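You operate a simulated robot arm through the tools that you are given. There is no shell and no other tool. Be economical: measure what you need, move in short steps, check, and stop when the job is done.

You run a simulated two-armed robot. Do the job below in one go: nothing can be reset, and whatever is moved stays where it is left.

JOB
Camera on, bring both register figures to zero, then switch to auto.

Only the result counts: the job must be done as asked and must still hold three seconds after the hand-in. Knocking over, shifting, dropping, spilling or breaking anything else fails it.

ROBOT AND FRAMES
Two 7-joint arms with two-finger grippers on one trunk, on a base that drives. Base frame: it is fixed to the floor where the robot stands at the start and does not move with it; the origin is under the middle of the robot, x ahead of it, y to its left, z up. Units: cm, degrees, N and s.
The left shoulder is at the start at [4.1, 17.5, 122.8], the right one opposite. With the tool pointing down near the work surface each hand reaches from about 10 to 84 cm from the robot's upright axis, wherever it stands, measured 20 degrees to its own side. Places, roughly: air valve [60, 310, 60]; auto switch [50, -30, 90]; batch knob [50, 90, 90]; belt breaker [60, 140, 60]; camera box [60, 230, 100]; camera breaker [60, 120, 60]; camera switch [50, 0, 90]; counter safe switch [50, 70, 90]; hoist breaker [60, 130, 60]; laminate breaker [60, 150, 60]; lamp breaker [60, 150, 60]; length minus button [50, -10, 90]; length plus button [50, -10, 90]; main switch [50, 170, 80]; pressure knob [60, 300, 60]; print breaker [60, 160, 60]. Payload 2.94 kg a hand.
The tool frame of a hand sits at the grasp point between the pads (the TCP): z along the fingers, y along the line on which they close. The tips reach 3 cm beyond it. Largest opening 13.8 cm; the body of the gripper starts 10.9 cm behind the TCP.
Orientation is that of the tool frame in the base frame, as a unit quaternion [x, y, z, w]. With the fingers straight down and closing along the base's y, the tool's x points along the base's -x, its y along +y and its z along -z.

CONTROLS
- The arms move only by the tool servo_tool. It takes "left_plan", "right_plan" or both (then of equal length, played together; a hand with none holds still); each is a list of rows, each a list of 7 numbers: the shift along the tool's x, y, z in cm, then the turn, a rotation vector about the tool's x, y, z in rad, then the closure, from 0 (fully open) to 1 (shut). In form: [[x, y, z, ax, ay, az, claw], ...]. A call has 1 to 10 rows; each row shifts and turns the commanded pose from where the row before left it, along the tool's axes as they then stand. Each row takes 0.2 s and may step no farther than 5 cm and 8.6 degrees from the row before; otherwise, or with a gripper value out of range, the whole call is refused. A pose out of reach is approached as far as the arm can. The call stops where the force on the tool passes 40 N (or 10 N more than at its start, if that is more) or the arm is blocked; 0.2 s more then pass. Each finger halts on what it meets, pressing with about 40 N; the grip force reading is that of the motor and also rises with nothing between the fingers. The clock runs only during rows and for 0.2 s after the last one: add rows that do not move to give the fingers time. The reply holds the time, the measured pose of the TCP, the force on the tool along the base axes, the opening and the grip force, in the units named above and with some noise, with the torque about the TCP (base axes, N m) and any sound that the robot's microphone picked up, and new pictures: "pictures" is both (left out), scene, wrist or none (wrist: the cameras of the hands that moved).
- Cameras (640 x 400 px; columns grow to the right, rows downward): "scene" is now at [10.7, -1.86, 171.08]; the picture's right is [-0.23, -0.97, -0.00], its down [-0.79, 0.18, -0.59] and it looks along [0.57, -0.13, -0.81] (base axes); focal length 288 px, centre (320, 200). "left" rides on the left gripper at [7.1, -1.9, -14.6] in its tool frame; the picture's right is [0.26, 0.97, 0.00], its down [-0.85, 0.23, -0.48] and it looks along [-0.46, 0.12, 0.88] (tool axes); focal length 280 px, centre (320, 200). "right" rides on the right gripper at [7.1, 1.9, -14.6] in its tool frame; the picture's right is [-0.26, 0.96, 0.00], its down [-0.85, -0.23, -0.48] and it looks along [-0.46, -0.12, 0.88] (tool axes); focal length 280 px, centre (320, 200). There is no depth. A picture from a camera that has moved, and an enlarged one, comes with that camera's place and axes in the base frame and with its lens. The place of the scene camera against the robot may be out by one fixed shift of up to 2.5 cm in any direction.
- move_column(by): slides the trunk up (or, below 0, down) by that many cm; the arms and the scene camera ride with it, the base frame stays. It gives what a move gives, with no picture.
- roll_base(legs): drives the robot by 1 to 6 legs, each [ahead, turn to the left] in cm and degrees, along the robot's own axes; the way and the turn of a leg run together, so that a leg with both is an arc; at most 150 cm and 180 degrees a leg. The arms and the cameras ride along, it lands a little off, and it stops where it bumps. It gives what a move gives, and a new picture of the scene camera.
- turn_head(pan, tilt): turns the head with the scene camera to pan (to the left, within 120 degrees either way) and tilt (down, from -29 to 69), counted from straight ahead of the robot. It gives what a move gives, and a new picture of the scene camera.
- inspect(camera, box): a new picture of the part [left, top, right, bottom] of that camera's present view, enlarged. The clock stands still meanwhile.
- hand_in(): hands the job in; it is judged then, once.

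Go step by step. Nothing tells you exact positions but the pictures and the camera data: compare them with the known pose of the tool, close in by small moves and look again before you grip or let go. The budget is 120 turns and 260 pictures, counting those below and the enlarged ones. Unless the task says otherwise, let go and move clear before handing in, and close with one line.

The tools are called by a JSON object that holds its "api" and its "payload". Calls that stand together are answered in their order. servo_tool: Moves the arms, as the interface text tells. Its arguments: {"type":"object","properties":{"left_plan":{"type":"array","items":{"type":"array","items":{"type":"number"}}},"right_plan":{"type":"array","items":{"type":"array","items":{"type":"number"}}},"pictures":{"type":"string","enum":["both","scene","wrist","none"]}},"required":[]} The other tools are called the same way: move_column (by) slides the trunk up or down; roll_base (legs) drives the base; turn_head (pan, tilt) turns the head that bears the scene camera; inspect (camera, box) takes an enlarged picture of a part of a camera's view; hand_in () hands the job in.

At the start:

```text
time: 0.0
left_eef_pos: [49.91, 10.77, 114.19]
left_tool_rot: [-0.001, 1.0, 0.0, 0.0]
left_contact_force: [-0.4, -0.2, 0.2]
left_torque: [0.0, -0.01, -0.01]
left_finger_gap: 13.8
left_gripper_force: 0.1
right_eef_pos: [39.96, -31.94, 116.16]
right_tool_rot: [0.0, 1.0, 0.0, 0.0]
right_contact_force: [-1.2, 0.1, 0.5]
right_torque: [0.0, 0.0, 0.02]
right_finger_gap: 13.8
right_gripper_force: 0.0
trunk travel left (down, up): [-40.0, 33.4]
robot x, y, heading: [-0.06, -0.25, 0.1]
head pan, tilt: [-13.1, 54.0]
```

scene: 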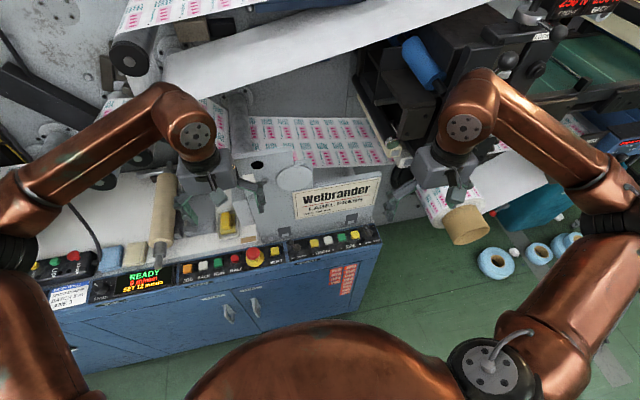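
right: 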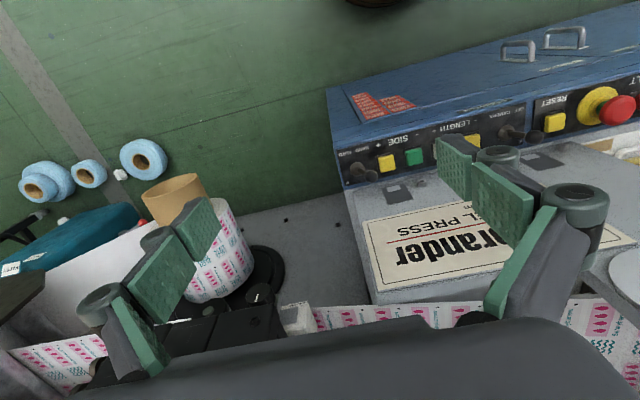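
left: 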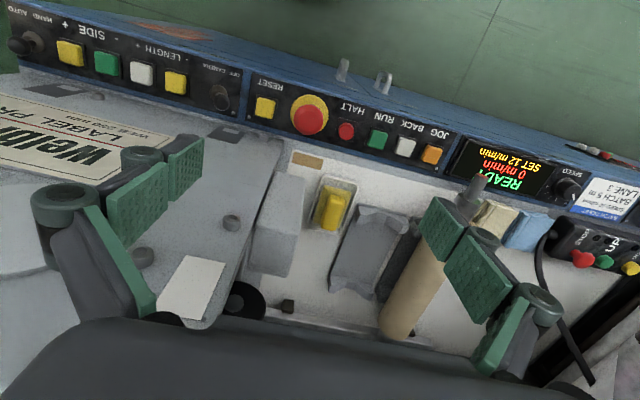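

I see the press front with a panel holding the camera switch, the length and side buttons, and the hand/auto switch. I'll zoom in on the panel and look for the register display.

{"api": "inspect", "payload": {"camera": "scene", "box": [240, 210, 400, 310]}}

{"api": "inspect", "payload": {"camera": "left", "box": [0, 0, 300, 188]}}

{"api": "turn_head", "payload": {"pan": 0, "tilt": 10}}

```text
4.00 times, centred on (320, 260) of scene
camera zoom: at [10.7, -1.86, 171.08], right [-0.23, -0.97, 0.0], down [-0.79, 0.18, -0.59], along [0.57, -0.13, -0.81], focal length 1151 px, centre (320, -40)
```

zoom: 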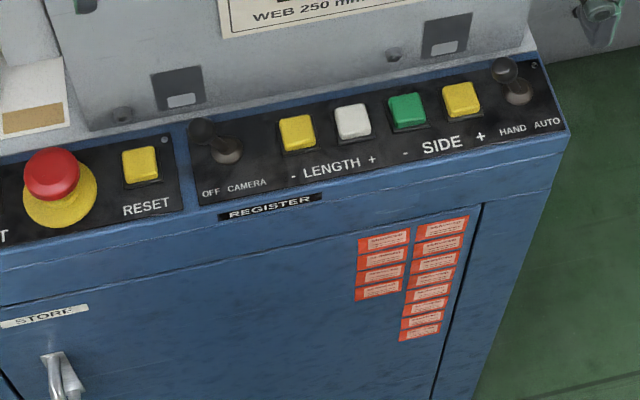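

```text
2.13 times, centred on (150, 94) of left
camera zoom: at [42.72, 8.86, 128.71], right [-0.26, 0.96, 0.0], down [0.85, 0.23, 0.48], along [0.46, 0.13, -0.88], focal length 597 px, centre (682, 426)
```

zoom: 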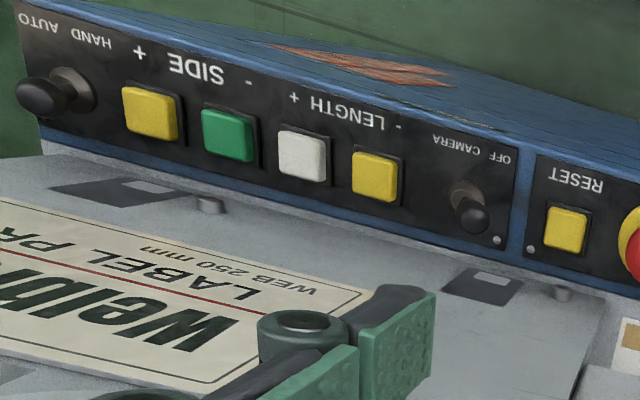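

```text
time: 1.1
left_eef_pos: [49.92, 10.69, 114.29]
left_tool_rot: [0.0, 1.0, 0.0, 0.0]
left_contact_force: [-0.6, -0.5, 0.3]
left_torque: [0.01, 0.01, -0.02]
left_finger_gap: 13.81
left_gripper_force: 0.0
right_eef_pos: [39.89, -31.83, 116.3]
right_tool_rot: [0.0, 1.0, 0.0, 0.0]
right_contact_force: [0.9, 0.3, -0.4]
right_torque: [-0.01, -0.02, -0.02]
right_finger_gap: 13.78
right_gripper_force: 0.0
trunk travel left (down, up): [-40.0, 33.4]
robot x, y, heading: [0.04, -0.12, 0.2]
head pan, tilt: [0.0, 10.0]
camera scene: at [12.88, -0.2, 177.78], right [0.0, -1.0, 0.0], down [-0.17, 0.0, -0.98], along [0.98, 0.0, -0.17], focal length 288 px, centre (320, 200)
```

scene: 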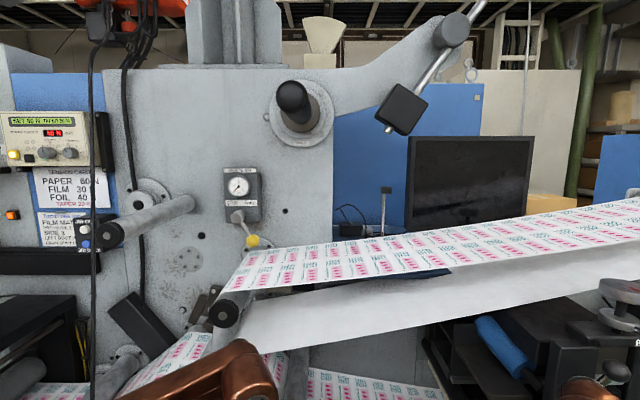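

The dark monitor is probably the register screen. I'll read the nearby notes and the monitor up close.

{"api": "inspect", "payload": {"camera": "scene", "box": [0, 100, 160, 260]}}

{"api": "turn_head", "payload": {"pan": 60, "tilt": 20}}

{"api": "turn_head", "payload": {"pan": -40, "tilt": 20}}

```text
2.50 times, centred on (80, 180) of scene
camera zoom: at [12.88, -0.2, 177.78], right [0.0, -1.0, 0.0], down [-0.17, 0.0, -0.98], along [0.98, 0.0, -0.17], focal length 719 px, centre (920, 250)
```

zoom: 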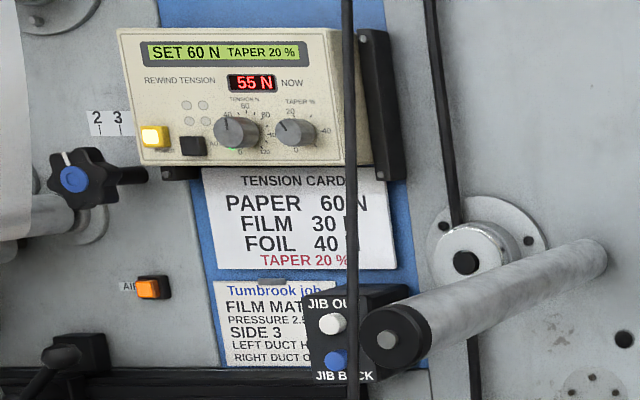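

```text
time: 2.4
left_eef_pos: [49.81, 10.7, 114.26]
left_tool_rot: [-0.002, 1.0, 0.0, 0.0]
left_contact_force: [0.1, -0.2, 0.1]
left_torque: [0.01, 0.03, 0.0]
left_finger_gap: 13.78
left_gripper_force: 0.1
right_eef_pos: [39.8, -31.84, 116.19]
right_tool_rot: [0.0, 1.0, 0.0, 0.0]
right_contact_force: [0.4, 0.6, -0.7]
right_torque: [-0.02, -0.01, 0.0]
right_finger_gap: 13.8
right_gripper_force: 0.0
trunk travel left (down, up): [-40.0, 33.4]
robot x, y, heading: [0.21, 0.11, -0.0]
head pan, tilt: [60.0, 20.0]
camera scene: at [8.25, 7.86, 176.16], right [0.87, -0.5, 0.0], down [-0.17, -0.3, -0.94], along [0.47, 0.81, -0.34], focal length 288 px, centre (320, 200)
```

scene: 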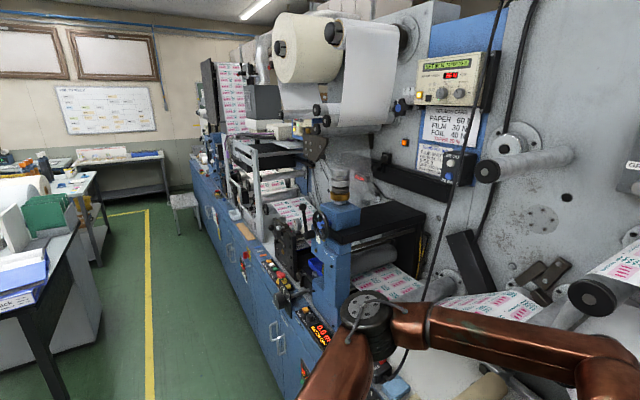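

```text
time: 4.2
left_eef_pos: [49.85, 10.74, 114.22]
left_tool_rot: [-0.001, 1.0, 0.001, 0.001]
left_contact_force: [-1.4, 0.8, 0.2]
left_torque: [-0.04, -0.02, -0.02]
left_finger_gap: 13.82
left_gripper_force: 0.1
right_eef_pos: [39.85, -31.87, 116.15]
right_tool_rot: [0.0, 1.0, 0.0, 0.0]
right_contact_force: [0.0, 1.1, -0.5]
right_torque: [0.02, 0.0, -0.01]
right_finger_gap: 13.81
right_gripper_force: 0.0
trunk travel left (down, up): [-40.0, 33.4]
robot x, y, heading: [0.12, 0.12, 0.1]
head pan, tilt: [-40.0, 20.0]
camera scene: at [10.72, -6.18, 176.16], right [-0.64, -0.77, 0.0], down [-0.26, 0.22, -0.94], along [0.72, -0.6, -0.34], focal length 288 px, centre (320, 200)
```

scene: 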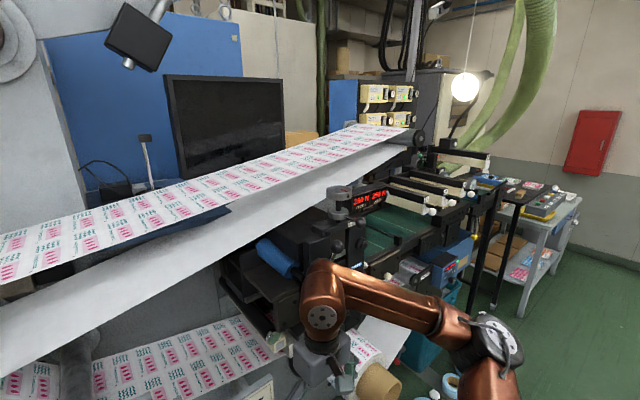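

The monitor is dark, which fits the camera being off. I put the camera lever at about [51, -1, 92], leaning left towards OFF. I'll shut the left gripper and bring it nearer for better views.

{"api": "servo_tool", "payload": {"left_plan": [[-0.3, -2, 2, 0, 0, 0, 0.5], [-0.3, -2, 2, 0, 0, 0, 1], [-0.3, -2, 2, 0, 0, 0, 1], [0, 0, 0, 0, 0, 0, 1], [0, 0, 0, 0, 0, 0, 1], [0, 0, 0, 0, 0, 0, 1], [0, 0, 0, 0, 0, 0, 1]], "pictures": "wrist"}}

{"api": "turn_head", "payload": {"pan": 0, "tilt": 60}}

```text
time: 5.8
left_eef_pos: [51.03, 4.66, 108.22]
left_tool_rot: [0.0, 1.0, 0.0, 0.0]
left_contact_force: [0.5, 0.1, 0.5]
left_torque: [0.0, 0.0, -0.03]
left_finger_gap: 0.01
left_gripper_force: 6.1
right_eef_pos: [39.83, -31.88, 116.24]
right_tool_rot: [0.0, 1.0, 0.001, 0.0]
right_contact_force: [-0.3, 0.6, 1.0]
right_torque: [-0.01, -0.02, 0.0]
right_finger_gap: 13.8
right_gripper_force: 0.0
trunk travel left (down, up): [-40.0, 33.4]
robot x, y, heading: [-0.11, 0.1, -0.2]
head pan, tilt: [-40.0, 20.0]
camera left: at [43.74, 2.87, 122.78], right [-0.26, 0.96, 0.0], down [0.85, 0.23, 0.48], along [0.46, 0.13, -0.88], focal length 280 px, centre (320, 200)
```

left: 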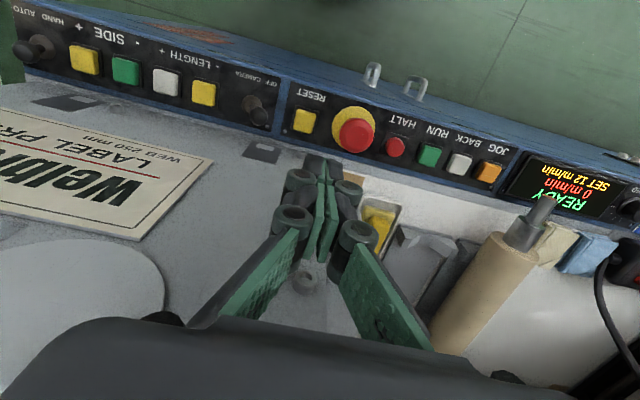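

```text
time: 6.8
left_eef_pos: [50.92, 4.73, 108.32]
left_tool_rot: [-0.001, 1.0, -0.001, 0.001]
left_contact_force: [0.2, 0.5, 0.6]
left_torque: [0.02, -0.01, -0.01]
left_finger_gap: 0.01
left_gripper_force: 28.3
right_eef_pos: [39.83, -31.91, 116.18]
right_tool_rot: [0.0, 1.0, 0.0, 0.0]
right_contact_force: [0.0, 0.0, -0.7]
right_torque: [-0.05, -0.01, 0.01]
right_finger_gap: 13.81
right_gripper_force: 0.1
trunk travel left (down, up): [-40.0, 33.4]
robot x, y, heading: [0.01, -0.07, -0.0]
head pan, tilt: [0.0, 60.0]
camera scene: at [10.25, -0.22, 170.35], right [0.0, -1.0, 0.0], down [-0.87, 0.0, -0.5], along [0.5, 0.0, -0.87], focal length 288 px, centre (320, 200)
```

scene: 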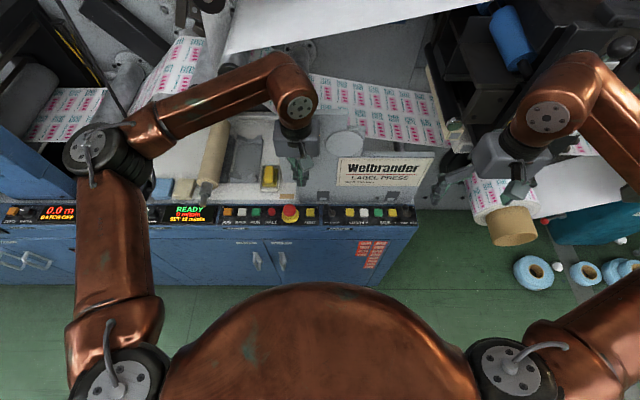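

The lever is still to the left of its base and my fingertips hang well above the panel. I'll enlarge the wrist view to pin down the panel height.

{"api": "inspect", "payload": {"camera": "left", "box": [140, 20, 340, 145]}}

{"api": "inspect", "payload": {"camera": "right", "box": [320, 60, 640, 260]}}

```text
3.20 times, centred on (240, 82) of left
camera zoom: at [43.74, 2.87, 122.78], right [-0.26, 0.96, 0.0], down [0.85, 0.23, 0.48], along [0.46, 0.13, -0.88], focal length 897 px, centre (576, 576)
```

zoom: 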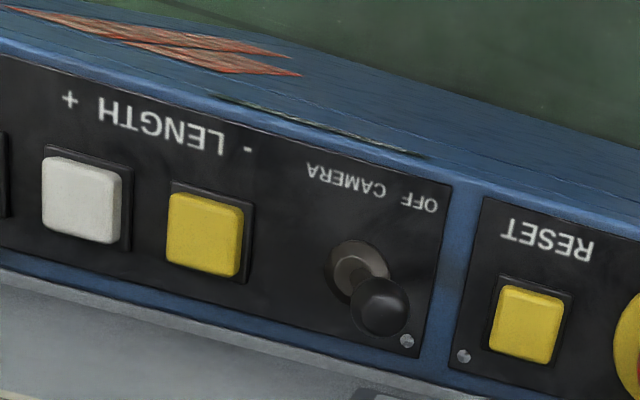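

```text
2.00 times, centred on (480, 160) of right
camera zoom: at [32.76, -29.93, 130.62], right [0.26, 0.96, 0.0], down [0.85, -0.23, 0.48], along [0.46, -0.12, -0.88], focal length 561 px, centre (0, 280)
```

zoom: 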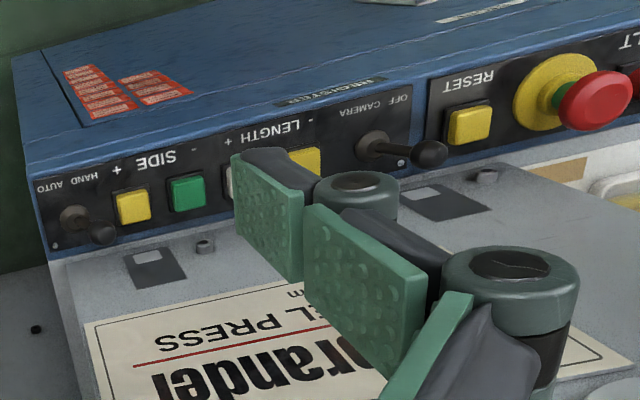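

By stereo from the two wrist cameras, the lever knob is near [52.2, -2.0, 89.3] and its base near [51.8, -3.6, 85.3]. I'll lower the shut fingers to the left of the knob.

{"api": "servo_tool", "payload": {"left_plan": [[-0.4, -1, 3.4, 0, 0, 0, 1], [-0.4, -1, 3.4, 0, 0, 0, 1], [-0.5, -1, 3.4, 0, 0, 0, 1], [0, 0, 3.3, 0, 0, 0, 1], [0, 0, 2.5, 0, 0, 0, 1], [0, 0, 0, 0, 0, 0, 1]], "pictures": "none"}}

{"api": "inspect", "payload": {"camera": "left", "box": [160, 60, 400, 210]}}

{"api": "inspect", "payload": {"camera": "right", "box": [400, 60, 640, 210]}}

```text
time: 7.5
left_eef_pos: [51.68, 2.7, 102.3]
left_tool_rot: [0.0, 1.0, -0.002, 0.002]
left_contact_force: [-9.3, 4.5, 4.3]
left_torque: [-0.64, -1.31, 0.05]
left_finger_gap: 0.0
left_gripper_force: 28.6
right_eef_pos: [39.78, -31.86, 116.15]
right_tool_rot: [0.0, 1.0, 0.0, -0.001]
right_contact_force: [0.7, -0.3, -0.1]
right_torque: [0.03, 0.04, 0.01]
right_finger_gap: 13.8
right_gripper_force: 0.0
trunk travel left (down, up): [-40.0, 33.4]
robot x, y, heading: [0.04, 0.1, 0.5]
head pan, tilt: [0.0, 60.0]
stopped in row 3 (left hand): the force on the tool passed its limit at 72 N (the readings are from after the stop); the commanded pose is now the measured one
```

```text
2.67 times, centred on (280, 135) of left
camera zoom: at [44.42, 0.98, 116.78], right [-0.26, 0.96, -0.01], down [0.85, 0.23, 0.48], along [0.46, 0.12, -0.88], focal length 748 px, centre (427, 373)
```

zoom: 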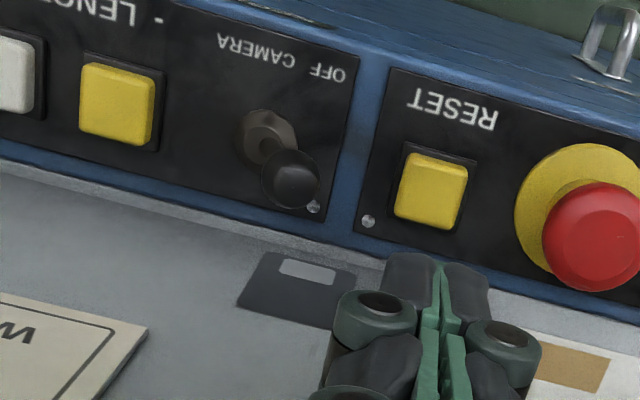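

```text
2.67 times, centred on (520, 135) of right
camera zoom: at [32.76, -29.89, 130.6], right [0.26, 0.97, 0.0], down [0.85, -0.23, 0.47], along [0.46, -0.12, -0.88], focal length 748 px, centre (-213, 373)
```

zoom: 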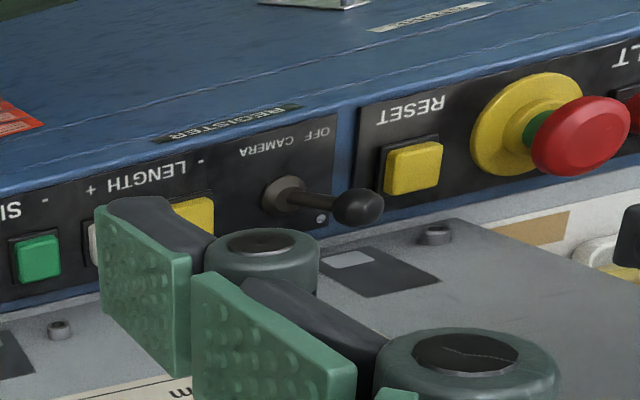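

Something pushed on the hand about 14 cm above the TCP, at the wrist and not the fingers. I'll look for what touches it.

{"api": "inspect", "payload": {"camera": "scene", "box": [180, 20, 420, 250]}}

{"api": "turn_head", "payload": {"pan": 0, "tilt": 35}}

```text
1.74 times, centred on (300, 135) of scene
camera zoom: at [10.21, -0.17, 170.35], right [0.0, -1.0, 0.0], down [-0.87, 0.0, -0.5], along [0.5, 0.0, -0.87], focal length 500 px, centre (355, 313)
```

zoom: 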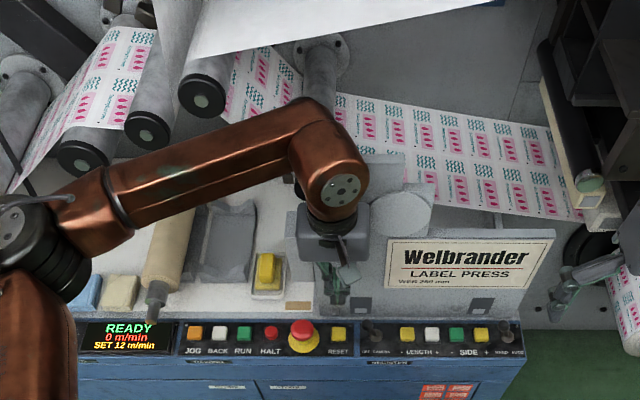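

```text
time: 8.4
left_eef_pos: [51.68, 2.72, 102.31]
left_tool_rot: [0.0, 1.0, -0.003, 0.002]
left_contact_force: [-2.2, 0.2, 0.5]
left_torque: [-0.09, -0.41, -0.06]
left_finger_gap: 0.0
left_gripper_force: 28.3
right_eef_pos: [39.7, -31.85, 116.24]
right_tool_rot: [0.0, 1.0, 0.0, 0.0]
right_contact_force: [1.0, 0.3, -0.3]
right_torque: [-0.02, 0.01, -0.01]
right_finger_gap: 13.79
right_gripper_force: 0.1
trunk travel left (down, up): [-40.0, 33.4]
robot x, y, heading: [0.11, 0.01, -0.1]
head pan, tilt: [0.0, 35.0]
camera scene: at [12.28, -0.17, 173.78], right [0.0, -1.0, 0.0], down [-0.57, 0.0, -0.82], along [0.82, 0.0, -0.57], focal length 288 px, centre (320, 200)
```

scene: 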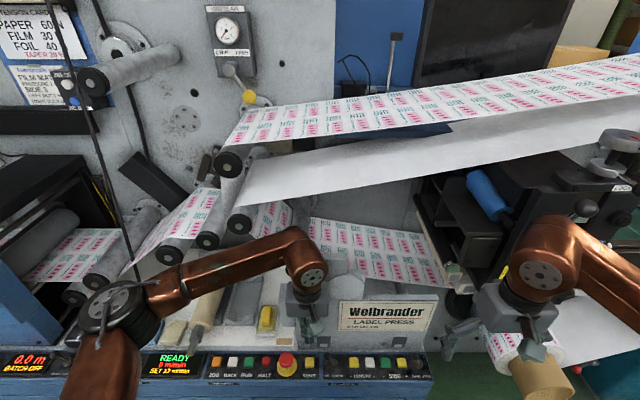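

The contact is at the gripper body, against the slanted gray cover behind the panel. I'll back off and tilt the fingers forward about 34° so the wrist stays on my side.

{"api": "servo_tool", "payload": {"left_plan": [[3, 0, -1, 0, 0, 0, 1], [1, 0, 0, 0, -0.14, 0, 1], [0, 0, 0, 0, -0.15, 0, 1], [0, 0, 0, 0, -0.15, 0, 1], [0, 0, 0, 0, -0.15, 0, 1], [0, 0, 0, 0, 0, 0, 1]], "pictures": "wrist"}}

{"api": "inspect", "payload": {"camera": "right", "box": [320, 20, 640, 220]}}

```text
time: 9.8
left_eef_pos: [47.63, 2.77, 103.05]
left_tool_rot: [-0.001, 0.956, -0.002, 0.292]
left_contact_force: [0.1, -0.1, 0.5]
left_torque: [-0.01, -0.03, 0.0]
left_finger_gap: 0.0
left_gripper_force: 28.6
right_eef_pos: [39.93, -31.86, 116.12]
right_tool_rot: [0.0, 1.0, 0.0, 0.0]
right_contact_force: [0.4, -0.2, 0.2]
right_torque: [-0.02, 0.01, 0.02]
right_finger_gap: 13.78
right_gripper_force: 0.1
trunk travel left (down, up): [-40.0, 33.4]
robot x, y, heading: [-0.12, 0.35, -0.2]
head pan, tilt: [0.0, 35.0]
camera left: at [33.55, 0.99, 111.22], right [-0.22, 0.96, -0.15], down [0.44, 0.23, 0.87], along [0.87, 0.12, -0.47], focal length 280 px, centre (320, 200)
```

left: 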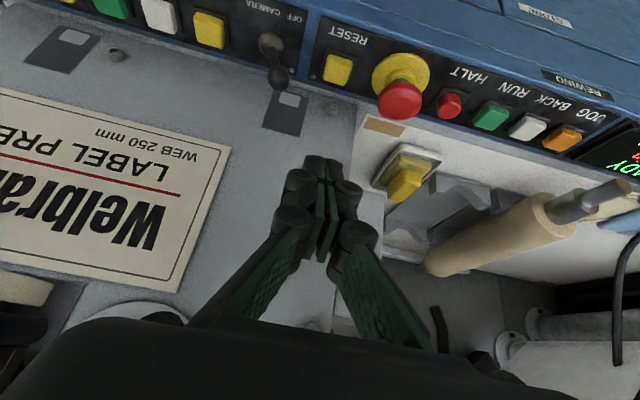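

```text
2.00 times, centred on (480, 120) of right
camera zoom: at [32.82, -29.87, 130.6], right [0.26, 0.97, 0.0], down [0.85, -0.23, 0.47], along [0.46, -0.12, -0.88], focal length 561 px, centre (0, 360)
```

zoom: 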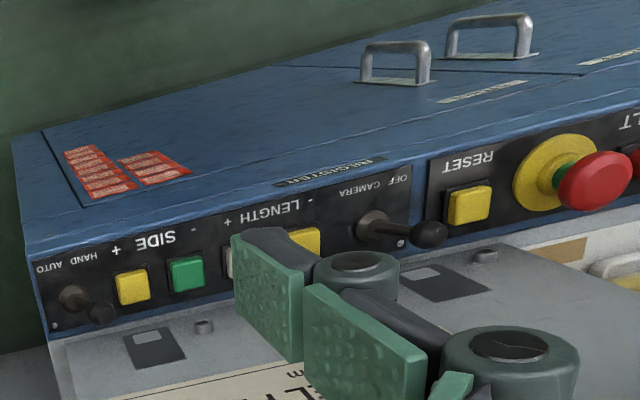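

With the tilt, the wrist is clear of the cover. Now I'll lower the fingertips to just left of the lever knob.

{"api": "servo_tool", "payload": {"left_plan": [[1, -0.4, 3, 0, 0, 0, 1], [1, -0.5, 3, 0, 0, 0, 1], [1, -0.5, 3, 0, 0, 0, 1], [0.8, 0, 2.8, 0, 0, 0, 1], [0, 0, 0, 0, 0, 0, 1]], "pictures": "wrist"}}

{"api": "inspect", "payload": {"camera": "right", "box": [400, 60, 640, 210]}}

```text
time: 11.0
left_eef_pos: [51.09, 1.08, 91.38]
left_tool_rot: [-0.001, 0.957, -0.002, 0.291]
left_contact_force: [-0.1, 0.0, 0.3]
left_torque: [-0.04, 0.02, -0.03]
left_finger_gap: 0.0
left_gripper_force: 28.7
right_eef_pos: [39.86, -31.97, 116.07]
right_tool_rot: [0.0, 1.0, 0.0, -0.001]
right_contact_force: [0.2, -0.8, 0.6]
right_torque: [0.01, -0.01, -0.03]
right_finger_gap: 13.82
right_gripper_force: 0.1
trunk travel left (down, up): [-40.0, 33.4]
robot x, y, heading: [0.21, 0.17, 0.3]
head pan, tilt: [0.0, 35.0]
camera left: at [36.97, -0.69, 99.39], right [-0.22, 0.96, -0.15], down [0.44, 0.23, 0.87], along [0.87, 0.12, -0.47], focal length 280 px, centre (320, 200)
```

left: 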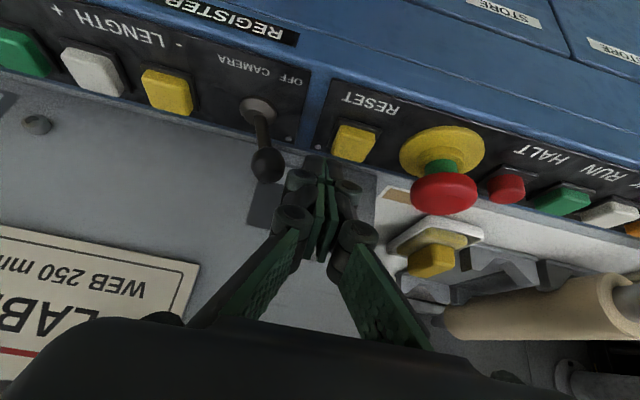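

```text
2.67 times, centred on (520, 135) of right
camera zoom: at [32.77, -29.92, 130.6], right [0.26, 0.97, 0.0], down [0.85, -0.23, 0.47], along [0.46, -0.12, -0.88], focal length 748 px, centre (-213, 373)
```

zoom: 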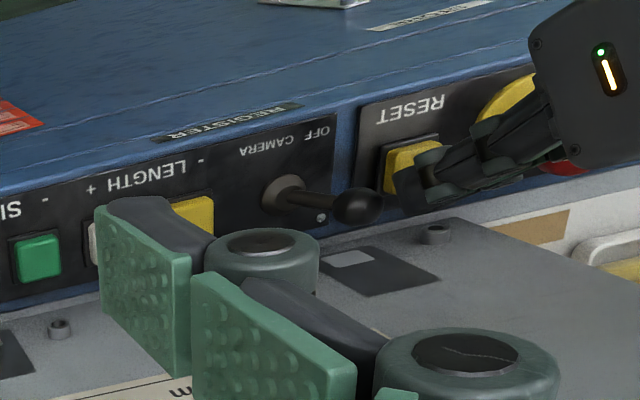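

The fingertips sit just left of the knob. I'll push it right towards CAMERA.

{"api": "servo_tool", "payload": {"left_plan": [[0, -0.9, 0, 0, 0, 0, 1], [0, -0.9, 0, 0, 0, 0, 1], [0, -0.9, 0, 0, 0, 0, 1], [0, -0.9, 0, 0, 0, 0, 1], [0, -0.7, 0, 0, 0, 0, 1]], "pictures": "both"}}

```text
time: 12.2
left_eef_pos: [51.2, -3.06, 91.27]
left_tool_rot: [-0.001, 0.956, -0.001, 0.292]
left_contact_force: [0.3, -0.2, -0.1]
left_torque: [-0.01, 0.0, 0.02]
left_finger_gap: 0.0
left_gripper_force: 28.8
right_eef_pos: [39.87, -31.97, 116.11]
right_tool_rot: [0.0, 1.0, 0.0, -0.001]
right_contact_force: [0.1, -0.5, 0.1]
right_torque: [0.02, -0.01, 0.02]
right_finger_gap: 13.81
right_gripper_force: 0.0
trunk travel left (down, up): [-40.0, 33.4]
robot x, y, heading: [0.0, 0.3, 0.1]
head pan, tilt: [0.0, 35.0]
camera scene: at [12.42, -0.26, 173.77], right [0.0, -1.0, 0.0], down [-0.57, 0.0, -0.82], along [0.82, 0.0, -0.57], focal length 288 px, centre (320, 200)
camera left: at [37.04, -4.88, 99.38], right [-0.22, 0.96, -0.15], down [0.44, 0.23, 0.87], along [0.87, 0.12, -0.47], focal length 280 px, centre (320, 200)
```

scene: 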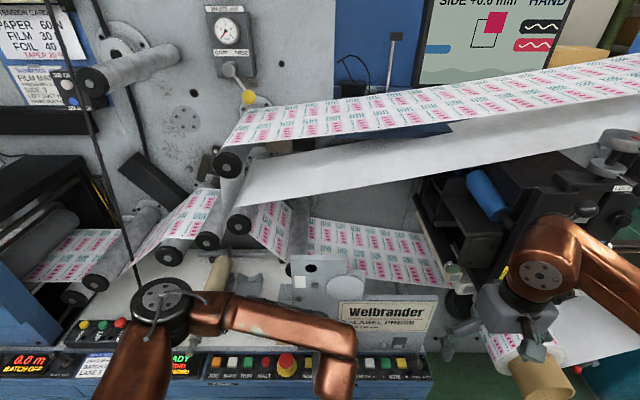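
left: 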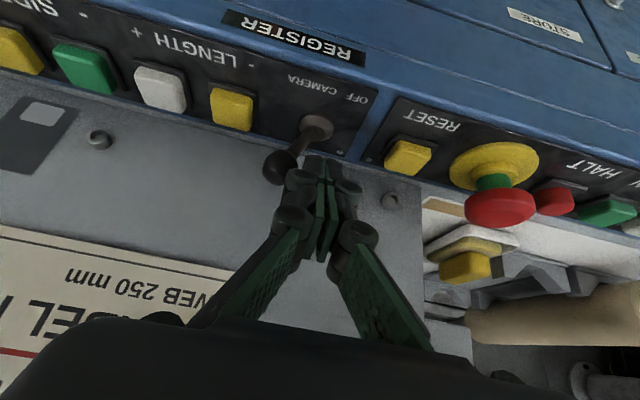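

The camera is on and the monitor has come alive. I'll point the head so I can see it well.

{"api": "turn_head", "payload": {"pan": -20, "tilt": 20}}

{"api": "inspect", "payload": {"camera": "scene", "box": [240, 60, 440, 185]}}

```text
time: 13.0
left_eef_pos: [51.17, -2.88, 91.24]
left_tool_rot: [-0.001, 0.957, -0.002, 0.292]
left_contact_force: [-0.2, 0.3, 0.3]
left_torque: [0.0, 0.03, 0.04]
left_finger_gap: 0.03
left_gripper_force: 28.3
right_eef_pos: [39.86, -31.93, 116.08]
right_tool_rot: [0.001, 1.0, -0.001, -0.001]
right_contact_force: [0.1, 0.3, 0.0]
right_torque: [0.04, 0.0, 0.0]
right_finger_gap: 13.79
right_gripper_force: 0.0
trunk travel left (down, up): [-40.0, 33.4]
robot x, y, heading: [-0.14, -0.22, 0.1]
head pan, tilt: [-20.0, 20.0]
camera scene: at [12.35, -3.39, 176.15], right [-0.34, -0.94, 0.0], down [-0.32, 0.12, -0.94], along [0.88, -0.32, -0.34], focal length 288 px, centre (320, 200)
```

scene: 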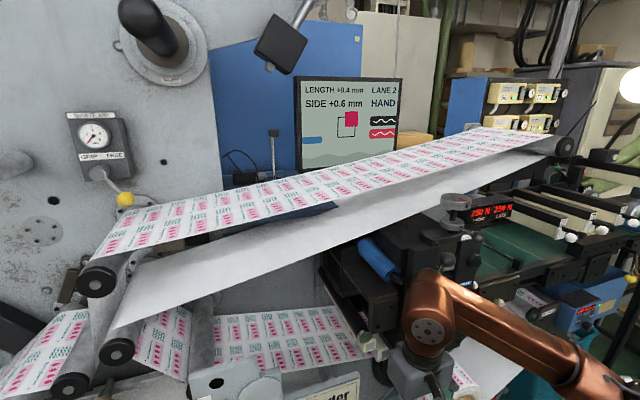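

```text
3.20 times, centred on (340, 122) of scene
camera zoom: at [12.35, -3.39, 176.15], right [-0.34, -0.94, 0.0], down [-0.32, 0.12, -0.94], along [0.88, -0.32, -0.34], focal length 921 px, centre (256, 448)
```

zoom: 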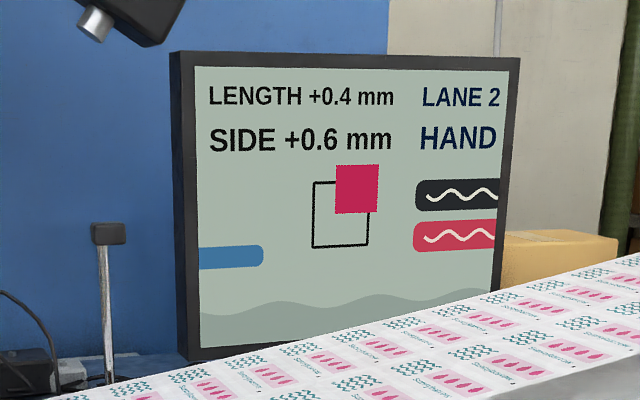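

The monitor reads LENGTH +0.4, SIDE +0.6, HAND. I'll press length minus (near [52, -9.6, 86]) first. That means lifting over the lever, moving across and hovering above the button.

{"api": "servo_tool", "payload": {"left_plan": [[-2.2, 0.3, -3.3, 0, 0, 0, 1], [0, -3.5, 0, 0, 0, 0, 1], [0, -3.4, 0, 0, 0, 0, 1], [1.1, 0, 1.8, 0, 0, 0, 1], [1.1, 0, 1.8, 0, 0, 0, 1], [0, 0, 0, 0, 0, 0, 1]], "pictures": "wrist"}}

{"api": "inspect", "payload": {"camera": "right", "box": [320, 60, 640, 260]}}

```text
time: 14.4
left_eef_pos: [51.4, -9.55, 91.05]
left_tool_rot: [0.0, 0.956, -0.002, 0.292]
left_contact_force: [0.5, 0.5, 0.1]
left_torque: [0.01, 0.02, -0.01]
left_finger_gap: 0.01
left_gripper_force: 28.4
right_eef_pos: [39.93, -31.86, 116.2]
right_tool_rot: [0.0, 1.0, 0.0, -0.001]
right_contact_force: [0.5, 0.2, 0.8]
right_torque: [0.01, 0.03, 0.0]
right_finger_gap: 13.8
right_gripper_force: 0.0
trunk travel left (down, up): [-40.0, 33.4]
robot x, y, heading: [-0.08, -0.31, 0.3]
head pan, tilt: [-20.0, 20.0]
camera left: at [37.26, -11.46, 99.04], right [-0.22, 0.96, -0.15], down [0.44, 0.23, 0.87], along [0.87, 0.12, -0.47], focal length 280 px, centre (320, 200)
```

left: 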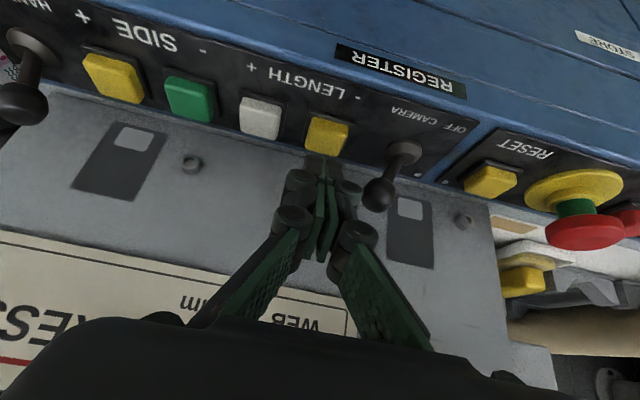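

```text
2.00 times, centred on (480, 160) of right
camera zoom: at [32.78, -29.88, 130.61], right [0.26, 0.97, 0.0], down [0.85, -0.23, 0.47], along [0.46, -0.12, -0.88], focal length 561 px, centre (0, 280)
```

zoom: 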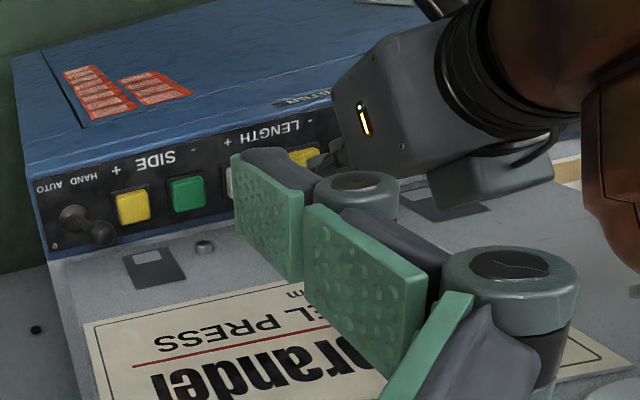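

Fingers are right above length minus. I'll press down gently.

{"api": "servo_tool", "payload": {"left_plan": [[0.67, 0, 1.0, 0, 0, 0, 1], [0.22, 0, 0.33, 0, 0, 0, 1], [0.22, 0, 0.33, 0, 0, 0, 1], [0.17, 0, 0.25, 0, 0, 0, 1]], "pictures": "none"}}

{"api": "inspect", "payload": {"camera": "scene", "box": [240, 60, 440, 185]}}

```text
time: 15.4
left_eef_pos: [51.32, -9.72, 88.88]
left_tool_rot: [0.0, 0.956, -0.002, 0.293]
left_contact_force: [2.0, -1.0, 4.4]
left_torque: [-0.06, -0.07, 0.02]
left_finger_gap: 0.59
left_gripper_force: 28.6
right_eef_pos: [39.77, -31.81, 116.16]
right_tool_rot: [0.0, 1.0, 0.0, 0.0]
right_contact_force: [-0.2, -0.3, 0.4]
right_torque: [-0.01, 0.02, 0.03]
right_finger_gap: 13.83
right_gripper_force: 0.0
trunk travel left (down, up): [-40.0, 33.4]
robot x, y, heading: [0.22, -0.02, 0.1]
head pan, tilt: [-20.0, 20.0]
heard: click
```

```text
3.20 times, centred on (340, 122) of scene
camera zoom: at [12.3, -3.43, 176.17], right [-0.34, -0.94, 0.0], down [-0.32, 0.12, -0.94], along [0.88, -0.32, -0.34], focal length 921 px, centre (256, 448)
```

zoom: 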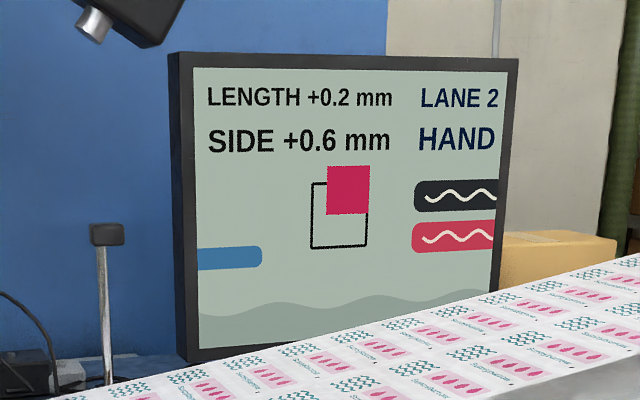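

One click took LENGTH to +0.2, so the step is 0.2. I'll release and press once more.

{"api": "servo_tool", "payload": {"left_plan": [[-0.56, 0, -0.83, 0, 0, 0, 1], [-0.56, 0, -0.83, 0, 0, 0, 1], [0, 0, 0, 0, 0, 0, 1], [0.5, 0, 0.75, 0, 0, 0, 1], [0.22, 0, 0.33, 0, 0, 0, 1], [0.22, 0, 0.33, 0, 0, 0, 1], [0.2, 0, 0.27, 0, 0, 0, 1]], "pictures": "none"}}

{"api": "inspect", "payload": {"camera": "scene", "box": [240, 60, 440, 185]}}

```text
time: 17.0
left_eef_pos: [51.37, -9.65, 88.7]
left_tool_rot: [-0.001, 0.957, -0.002, 0.292]
left_contact_force: [0.7, -0.5, 5.3]
left_torque: [-0.02, 0.01, 0.05]
left_finger_gap: 0.58
left_gripper_force: 29.3
right_eef_pos: [39.86, -31.84, 116.15]
right_tool_rot: [0.0, 1.0, 0.0, 0.0]
right_contact_force: [-0.5, -0.3, -0.8]
right_torque: [0.01, -0.01, -0.01]
right_finger_gap: 13.84
right_gripper_force: 0.0
trunk travel left (down, up): [-40.0, 33.4]
robot x, y, heading: [-0.21, 0.25, 0.1]
head pan, tilt: [-20.0, 20.0]
heard: click
```

```text
3.20 times, centred on (340, 122) of scene
camera zoom: at [12.28, -3.4, 176.17], right [-0.34, -0.94, 0.0], down [-0.32, 0.12, -0.94], along [0.88, -0.32, -0.34], focal length 921 px, centre (256, 448)
```

zoom: 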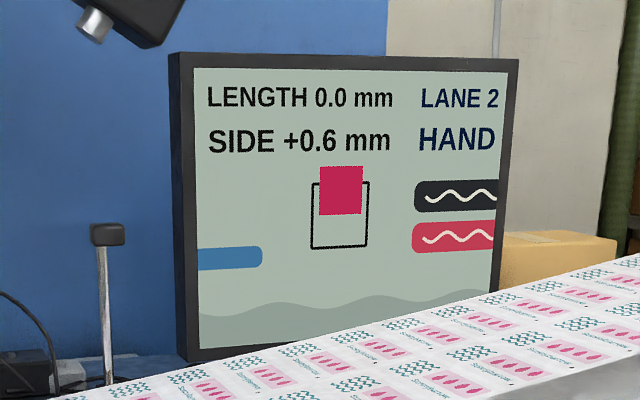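

LENGTH is now 0.0. I'll lift the left hand off and move it away left, and at the same time shut and tilt the right hand for the SIDE buttons.

{"api": "servo_tool", "payload": {"left_plan": [[-1.7, 0, -2.5, 0, 0, 0, 1], [-2.2, 0, -3.3, 0, 0, 0, 1], [-1, 2, -3.3, 0, 0, 0, 1], [0, 4, -1, 0, 0, 0, 1], [0, 4, 0, 0, 0, 0, 1], [0, 4, 0, 0, 0, 0, 1], [0, 3, 0, 0, 0, 0, 1]], "right_plan": [[0, 0, 0, 0, -0.14, 0, 1], [0, 0, 0, 0, -0.15, 0, 1], [0, 0, 0, 0, -0.15, 0, 1], [0, 0, 0, 0, -0.15, 0, 1], [0, 0, 0, 0, 0, 0, 1], [0, 0, 0, 0, 0, 0, 1], [0, 0, 0, 0, 0, 0, 1]], "pictures": "both"}}

```text
time: 18.6
left_eef_pos: [49.53, 7.68, 99.78]
left_tool_rot: [0.0, 0.956, -0.002, 0.292]
left_contact_force: [-0.2, -0.5, 0.2]
left_torque: [-0.02, -0.02, 0.01]
left_finger_gap: 0.0
left_gripper_force: 29.0
right_eef_pos: [39.76, -31.89, 116.28]
right_tool_rot: [0.0, 0.957, -0.001, 0.291]
right_contact_force: [0.2, 0.3, 0.7]
right_torque: [-0.02, -0.01, 0.01]
right_finger_gap: 0.0
right_gripper_force: 8.9
trunk travel left (down, up): [-40.0, 33.4]
robot x, y, heading: [-0.21, -0.12, -0.1]
head pan, tilt: [-20.0, 20.0]
camera scene: at [12.3, -3.26, 176.16], right [-0.34, -0.94, 0.0], down [-0.32, 0.12, -0.94], along [0.88, -0.32, -0.34], focal length 288 px, centre (320, 200)
camera right: at [25.82, -29.84, 124.23], right [0.22, 0.97, 0.15], down [0.44, -0.23, 0.87], along [0.87, -0.12, -0.48], focal length 280 px, centre (320, 200)
camera left: at [35.38, 5.76, 107.8], right [-0.22, 0.96, -0.15], down [0.44, 0.23, 0.87], along [0.87, 0.12, -0.47], focal length 280 px, centre (320, 200)
```

scene: 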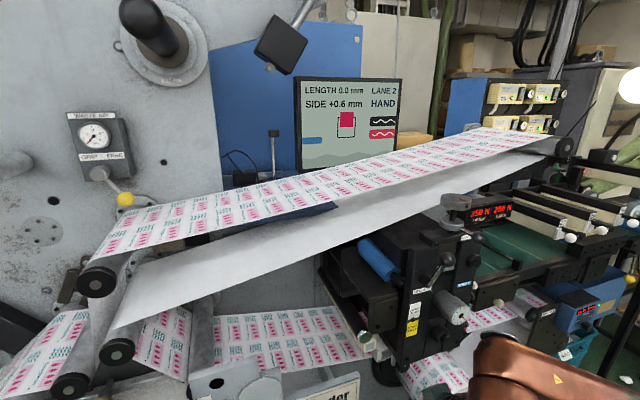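
right: 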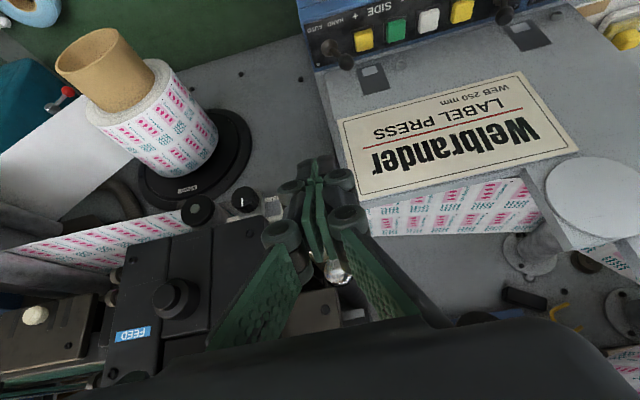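
left: 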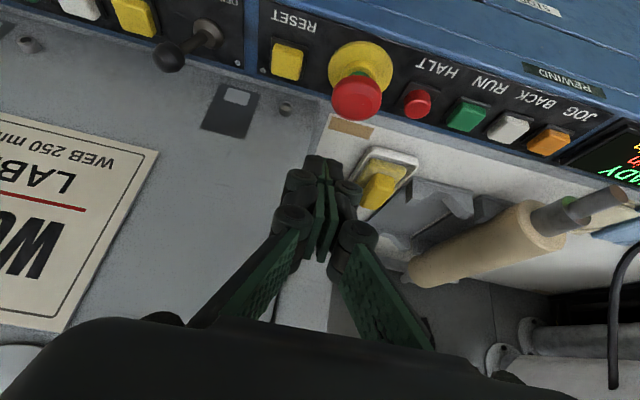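

Both hands are free of contact. I'll bring the right hand towards side minus (about [52, -18.5, 86]), stopping high.

{"api": "servo_tool", "payload": {"right_plan": [[0.16, 2.23, 2.9, 0, 0, 0, 1], [0.16, 2.23, 2.9, 0, 0, 0, 1], [0.16, 2.23, 2.9, 0, 0, 0, 1], [0.16, 2.23, 2.9, 0, 0, 0, 1], [0.16, 2.23, 2.9, 0, 0, 0, 1], [0.16, 2.23, 2.9, 0, 0, 0, 1], [0, 0, 0, 0, 0, 0, 1]], "pictures": "wrist"}}

{"api": "inspect", "payload": {"camera": "right", "box": [180, 0, 500, 200]}}

```text
time: 20.2
left_eef_pos: [49.49, 7.52, 99.76]
left_tool_rot: [-0.001, 0.956, -0.001, 0.292]
left_contact_force: [-0.5, -0.6, 0.3]
left_torque: [0.02, -0.01, 0.02]
left_finger_gap: 0.0
left_gripper_force: 28.0
right_eef_pos: [48.86, -18.59, 101.1]
right_tool_rot: [-0.001, 0.957, 0.0, 0.291]
right_contact_force: [0.0, -0.5, 0.0]
right_torque: [0.01, 0.0, 0.0]
right_finger_gap: 0.01
right_gripper_force: 28.2
trunk travel left (down, up): [-40.0, 33.4]
robot x, y, heading: [0.03, 0.08, -0.2]
head pan, tilt: [-20.0, 20.0]
camera right: at [34.8, -16.58, 109.08], right [0.22, 0.96, 0.15], down [0.44, -0.23, 0.87], along [0.87, -0.12, -0.48], focal length 280 px, centre (320, 200)
```

right: 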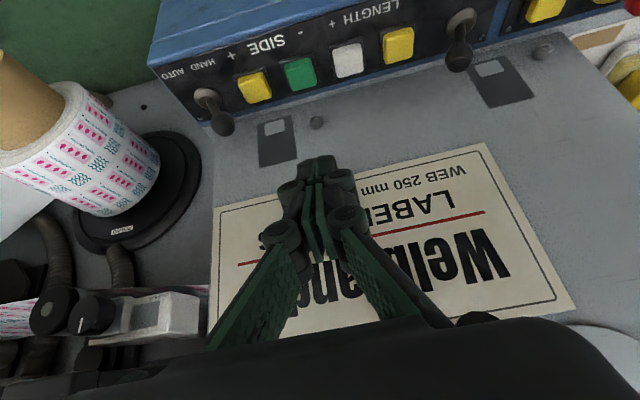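

```text
2.00 times, centred on (340, 100) of right
camera zoom: at [34.8, -16.58, 109.08], right [0.22, 0.96, 0.15], down [0.44, -0.23, 0.87], along [0.87, -0.12, -0.48], focal length 561 px, centre (280, 400)
```

zoom: 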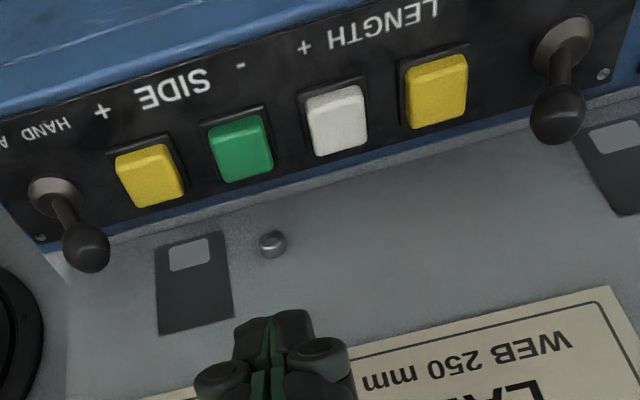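

Side minus is at about [52, -18.6, 86] and the right hand is lined up in y. I'll descend, press once and check.

{"api": "servo_tool", "payload": {"right_plan": [[1.18, 0, 3.27, 0, 0, 0, 1], [1.18, 0, 3.27, 0, 0, 0, 1], [1.18, 0, 3.27, 0, 0, 0, 1], [0, 0, 0, 0, 0, 0, 1]], "pictures": "wrist"}}

```text
time: 21.2
left_eef_pos: [49.53, 7.48, 99.64]
left_tool_rot: [-0.001, 0.956, -0.002, 0.292]
left_contact_force: [0.1, 0.1, 0.6]
left_torque: [-0.03, -0.02, 0.0]
left_finger_gap: 0.0
left_gripper_force: 28.3
right_eef_pos: [51.01, -18.33, 91.04]
right_tool_rot: [0.001, 0.957, 0.0, 0.289]
right_contact_force: [-0.7, 0.7, -0.2]
right_torque: [-0.03, -0.04, -0.02]
right_finger_gap: 0.0
right_gripper_force: 29.5
trunk travel left (down, up): [-40.0, 33.4]
robot x, y, heading: [0.13, 0.05, 0.2]
head pan, tilt: [-20.0, 20.0]
camera right: at [37.13, -16.44, 99.01], right [0.22, 0.97, 0.15], down [0.44, -0.23, 0.87], along [0.87, -0.12, -0.48], focal length 280 px, centre (320, 200)
```

right: 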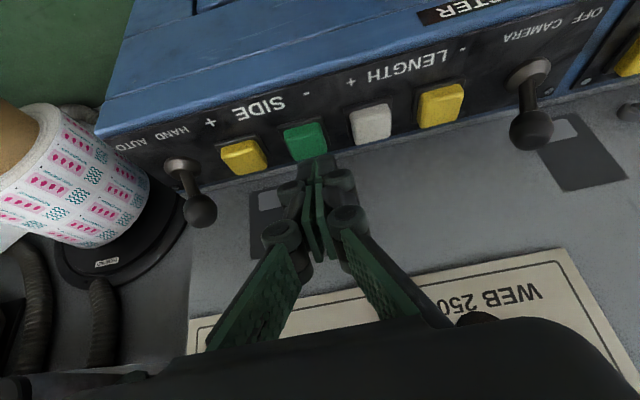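

{"api": "servo_tool", "payload": {"right_plan": [[0.4, -0.2, 1.2, 0, 0, 0, 1], [0.22, 0, 0.33, 0, 0, 0, 1], [0.22, 0, 0.33, 0, 0, 0, 1], [0.2, 0, 0.27, 0, 0, 0, 1]], "pictures": "none"}}

{"api": "inspect", "payload": {"camera": "scene", "box": [240, 60, 440, 185]}}

```text
time: 22.2
left_eef_pos: [49.41, 7.52, 99.67]
left_tool_rot: [0.0, 0.956, -0.002, 0.292]
left_contact_force: [-0.5, 0.1, -0.5]
left_torque: [0.01, -0.02, 0.01]
left_finger_gap: 0.0
left_gripper_force: 28.2
right_eef_pos: [51.56, -18.62, 88.75]
right_tool_rot: [0.001, 0.957, -0.001, 0.291]
right_contact_force: [-2.0, -0.3, 8.6]
right_torque: [0.0, -0.04, 0.03]
right_finger_gap: 0.62
right_gripper_force: 28.6
trunk travel left (down, up): [-40.0, 33.4]
robot x, y, heading: [-0.11, 0.32, 0.2]
head pan, tilt: [-20.0, 20.0]
heard: click
```

```text
3.20 times, centred on (340, 122) of scene
camera zoom: at [12.23, -3.33, 176.18], right [-0.34, -0.94, 0.0], down [-0.32, 0.12, -0.94], along [0.88, -0.32, -0.34], focal length 921 px, centre (256, 448)
```

zoom: 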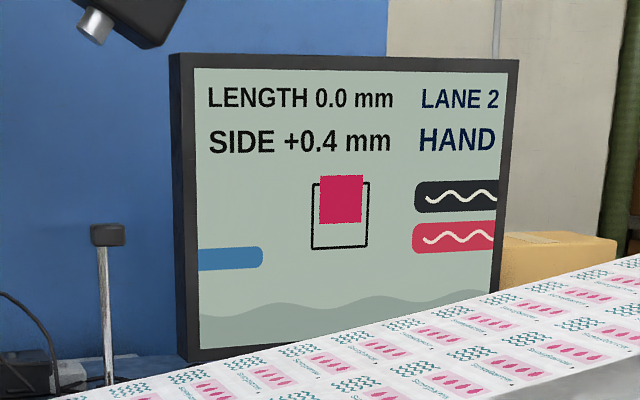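

SIDE is down to +0.4, and two more presses are needed. I'll do the next one.

{"api": "servo_tool", "payload": {"right_plan": [[-0.56, 0, -0.83, 0, 0, 0, 1], [-0.56, 0, -0.83, 0, 0, 0, 1], [0, 0, 0, 0, 0, 0, 1], [0.5, 0, 0.75, 0, 0, 0, 1], [0.22, 0, 0.33, 0, 0, 0, 1], [0.22, 0, 0.33, 0, 0, 0, 1], [0.18, 0, 0.25, 0, 0, 0, 1]], "pictures": "none"}}

{"api": "inspect", "payload": {"camera": "scene", "box": [240, 60, 440, 185]}}

```text
time: 23.8
left_eef_pos: [49.54, 7.43, 99.64]
left_tool_rot: [-0.001, 0.957, -0.002, 0.291]
left_contact_force: [0.1, 0.8, 0.5]
left_torque: [0.03, 0.02, 0.02]
left_finger_gap: 0.0
left_gripper_force: 28.1
right_eef_pos: [51.74, -18.74, 88.85]
right_tool_rot: [0.0, 0.957, 0.001, 0.291]
right_contact_force: [2.2, -0.3, 5.4]
right_torque: [-0.01, -0.07, -0.02]
right_finger_gap: 0.59
right_gripper_force: 28.7
trunk travel left (down, up): [-40.0, 33.4]
robot x, y, heading: [-0.14, 0.2, -0.0]
head pan, tilt: [-20.0, 20.0]
heard: click
```

```text
3.20 times, centred on (340, 122) of scene
camera zoom: at [12.31, -3.35, 176.17], right [-0.34, -0.94, 0.0], down [-0.32, 0.12, -0.94], along [0.88, -0.32, -0.34], focal length 921 px, centre (256, 448)
```

zoom: 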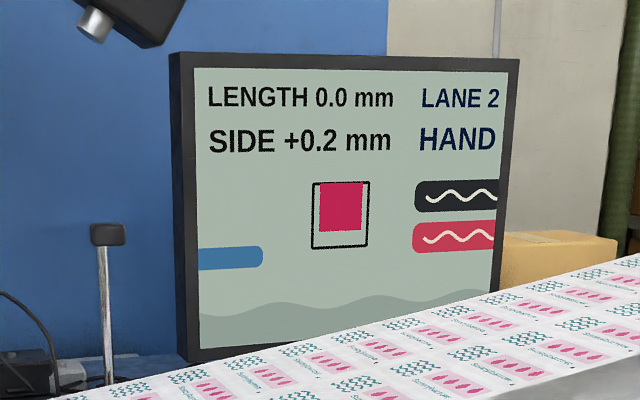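

SIDE is +0.2 now, so one more press should do it.

{"api": "servo_tool", "payload": {"right_plan": [[-0.56, 0, -0.83, 0, 0, 0, 1], [-0.56, 0, -0.83, 0, 0, 0, 1], [0.1, 0, 0, 0, 0, 0, 1], [0.5, 0, 0.75, 0, 0, 0, 1], [0.22, 0, 0.33, 0, 0, 0, 1], [0.22, 0, 0.33, 0, 0, 0, 1], [0.18, 0, 0.25, 0, 0, 0, 1]], "pictures": "none"}}

{"api": "inspect", "payload": {"camera": "scene", "box": [240, 60, 440, 185]}}

```text
time: 25.4
left_eef_pos: [49.52, 7.42, 99.85]
left_tool_rot: [-0.001, 0.956, -0.002, 0.293]
left_contact_force: [0.0, 0.5, -0.1]
left_torque: [-0.02, 0.02, -0.01]
left_finger_gap: 0.01
left_gripper_force: 28.3
right_eef_pos: [51.47, -18.55, 88.76]
right_tool_rot: [0.0, 0.957, 0.0, 0.291]
right_contact_force: [-1.6, -1.5, 8.4]
right_torque: [-0.09, -0.04, 0.03]
right_finger_gap: 0.59
right_gripper_force: 28.6
trunk travel left (down, up): [-40.0, 33.4]
robot x, y, heading: [0.29, -0.07, -0.3]
head pan, tilt: [-20.0, 20.0]
heard: click
```

```text
3.20 times, centred on (340, 122) of scene
camera zoom: at [12.24, -3.35, 176.18], right [-0.34, -0.94, 0.0], down [-0.32, 0.12, -0.94], along [0.88, -0.32, -0.34], focal length 921 px, centre (256, 448)
```

zoom: 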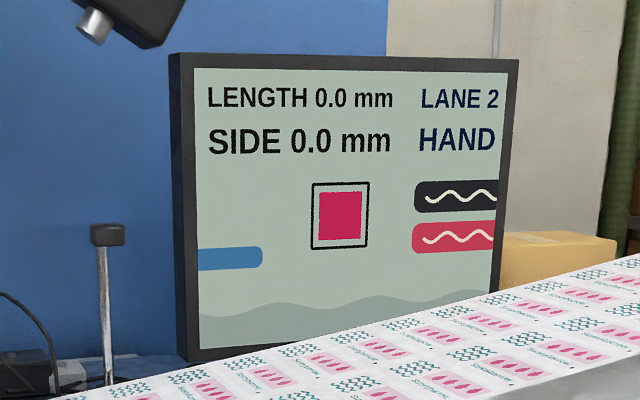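

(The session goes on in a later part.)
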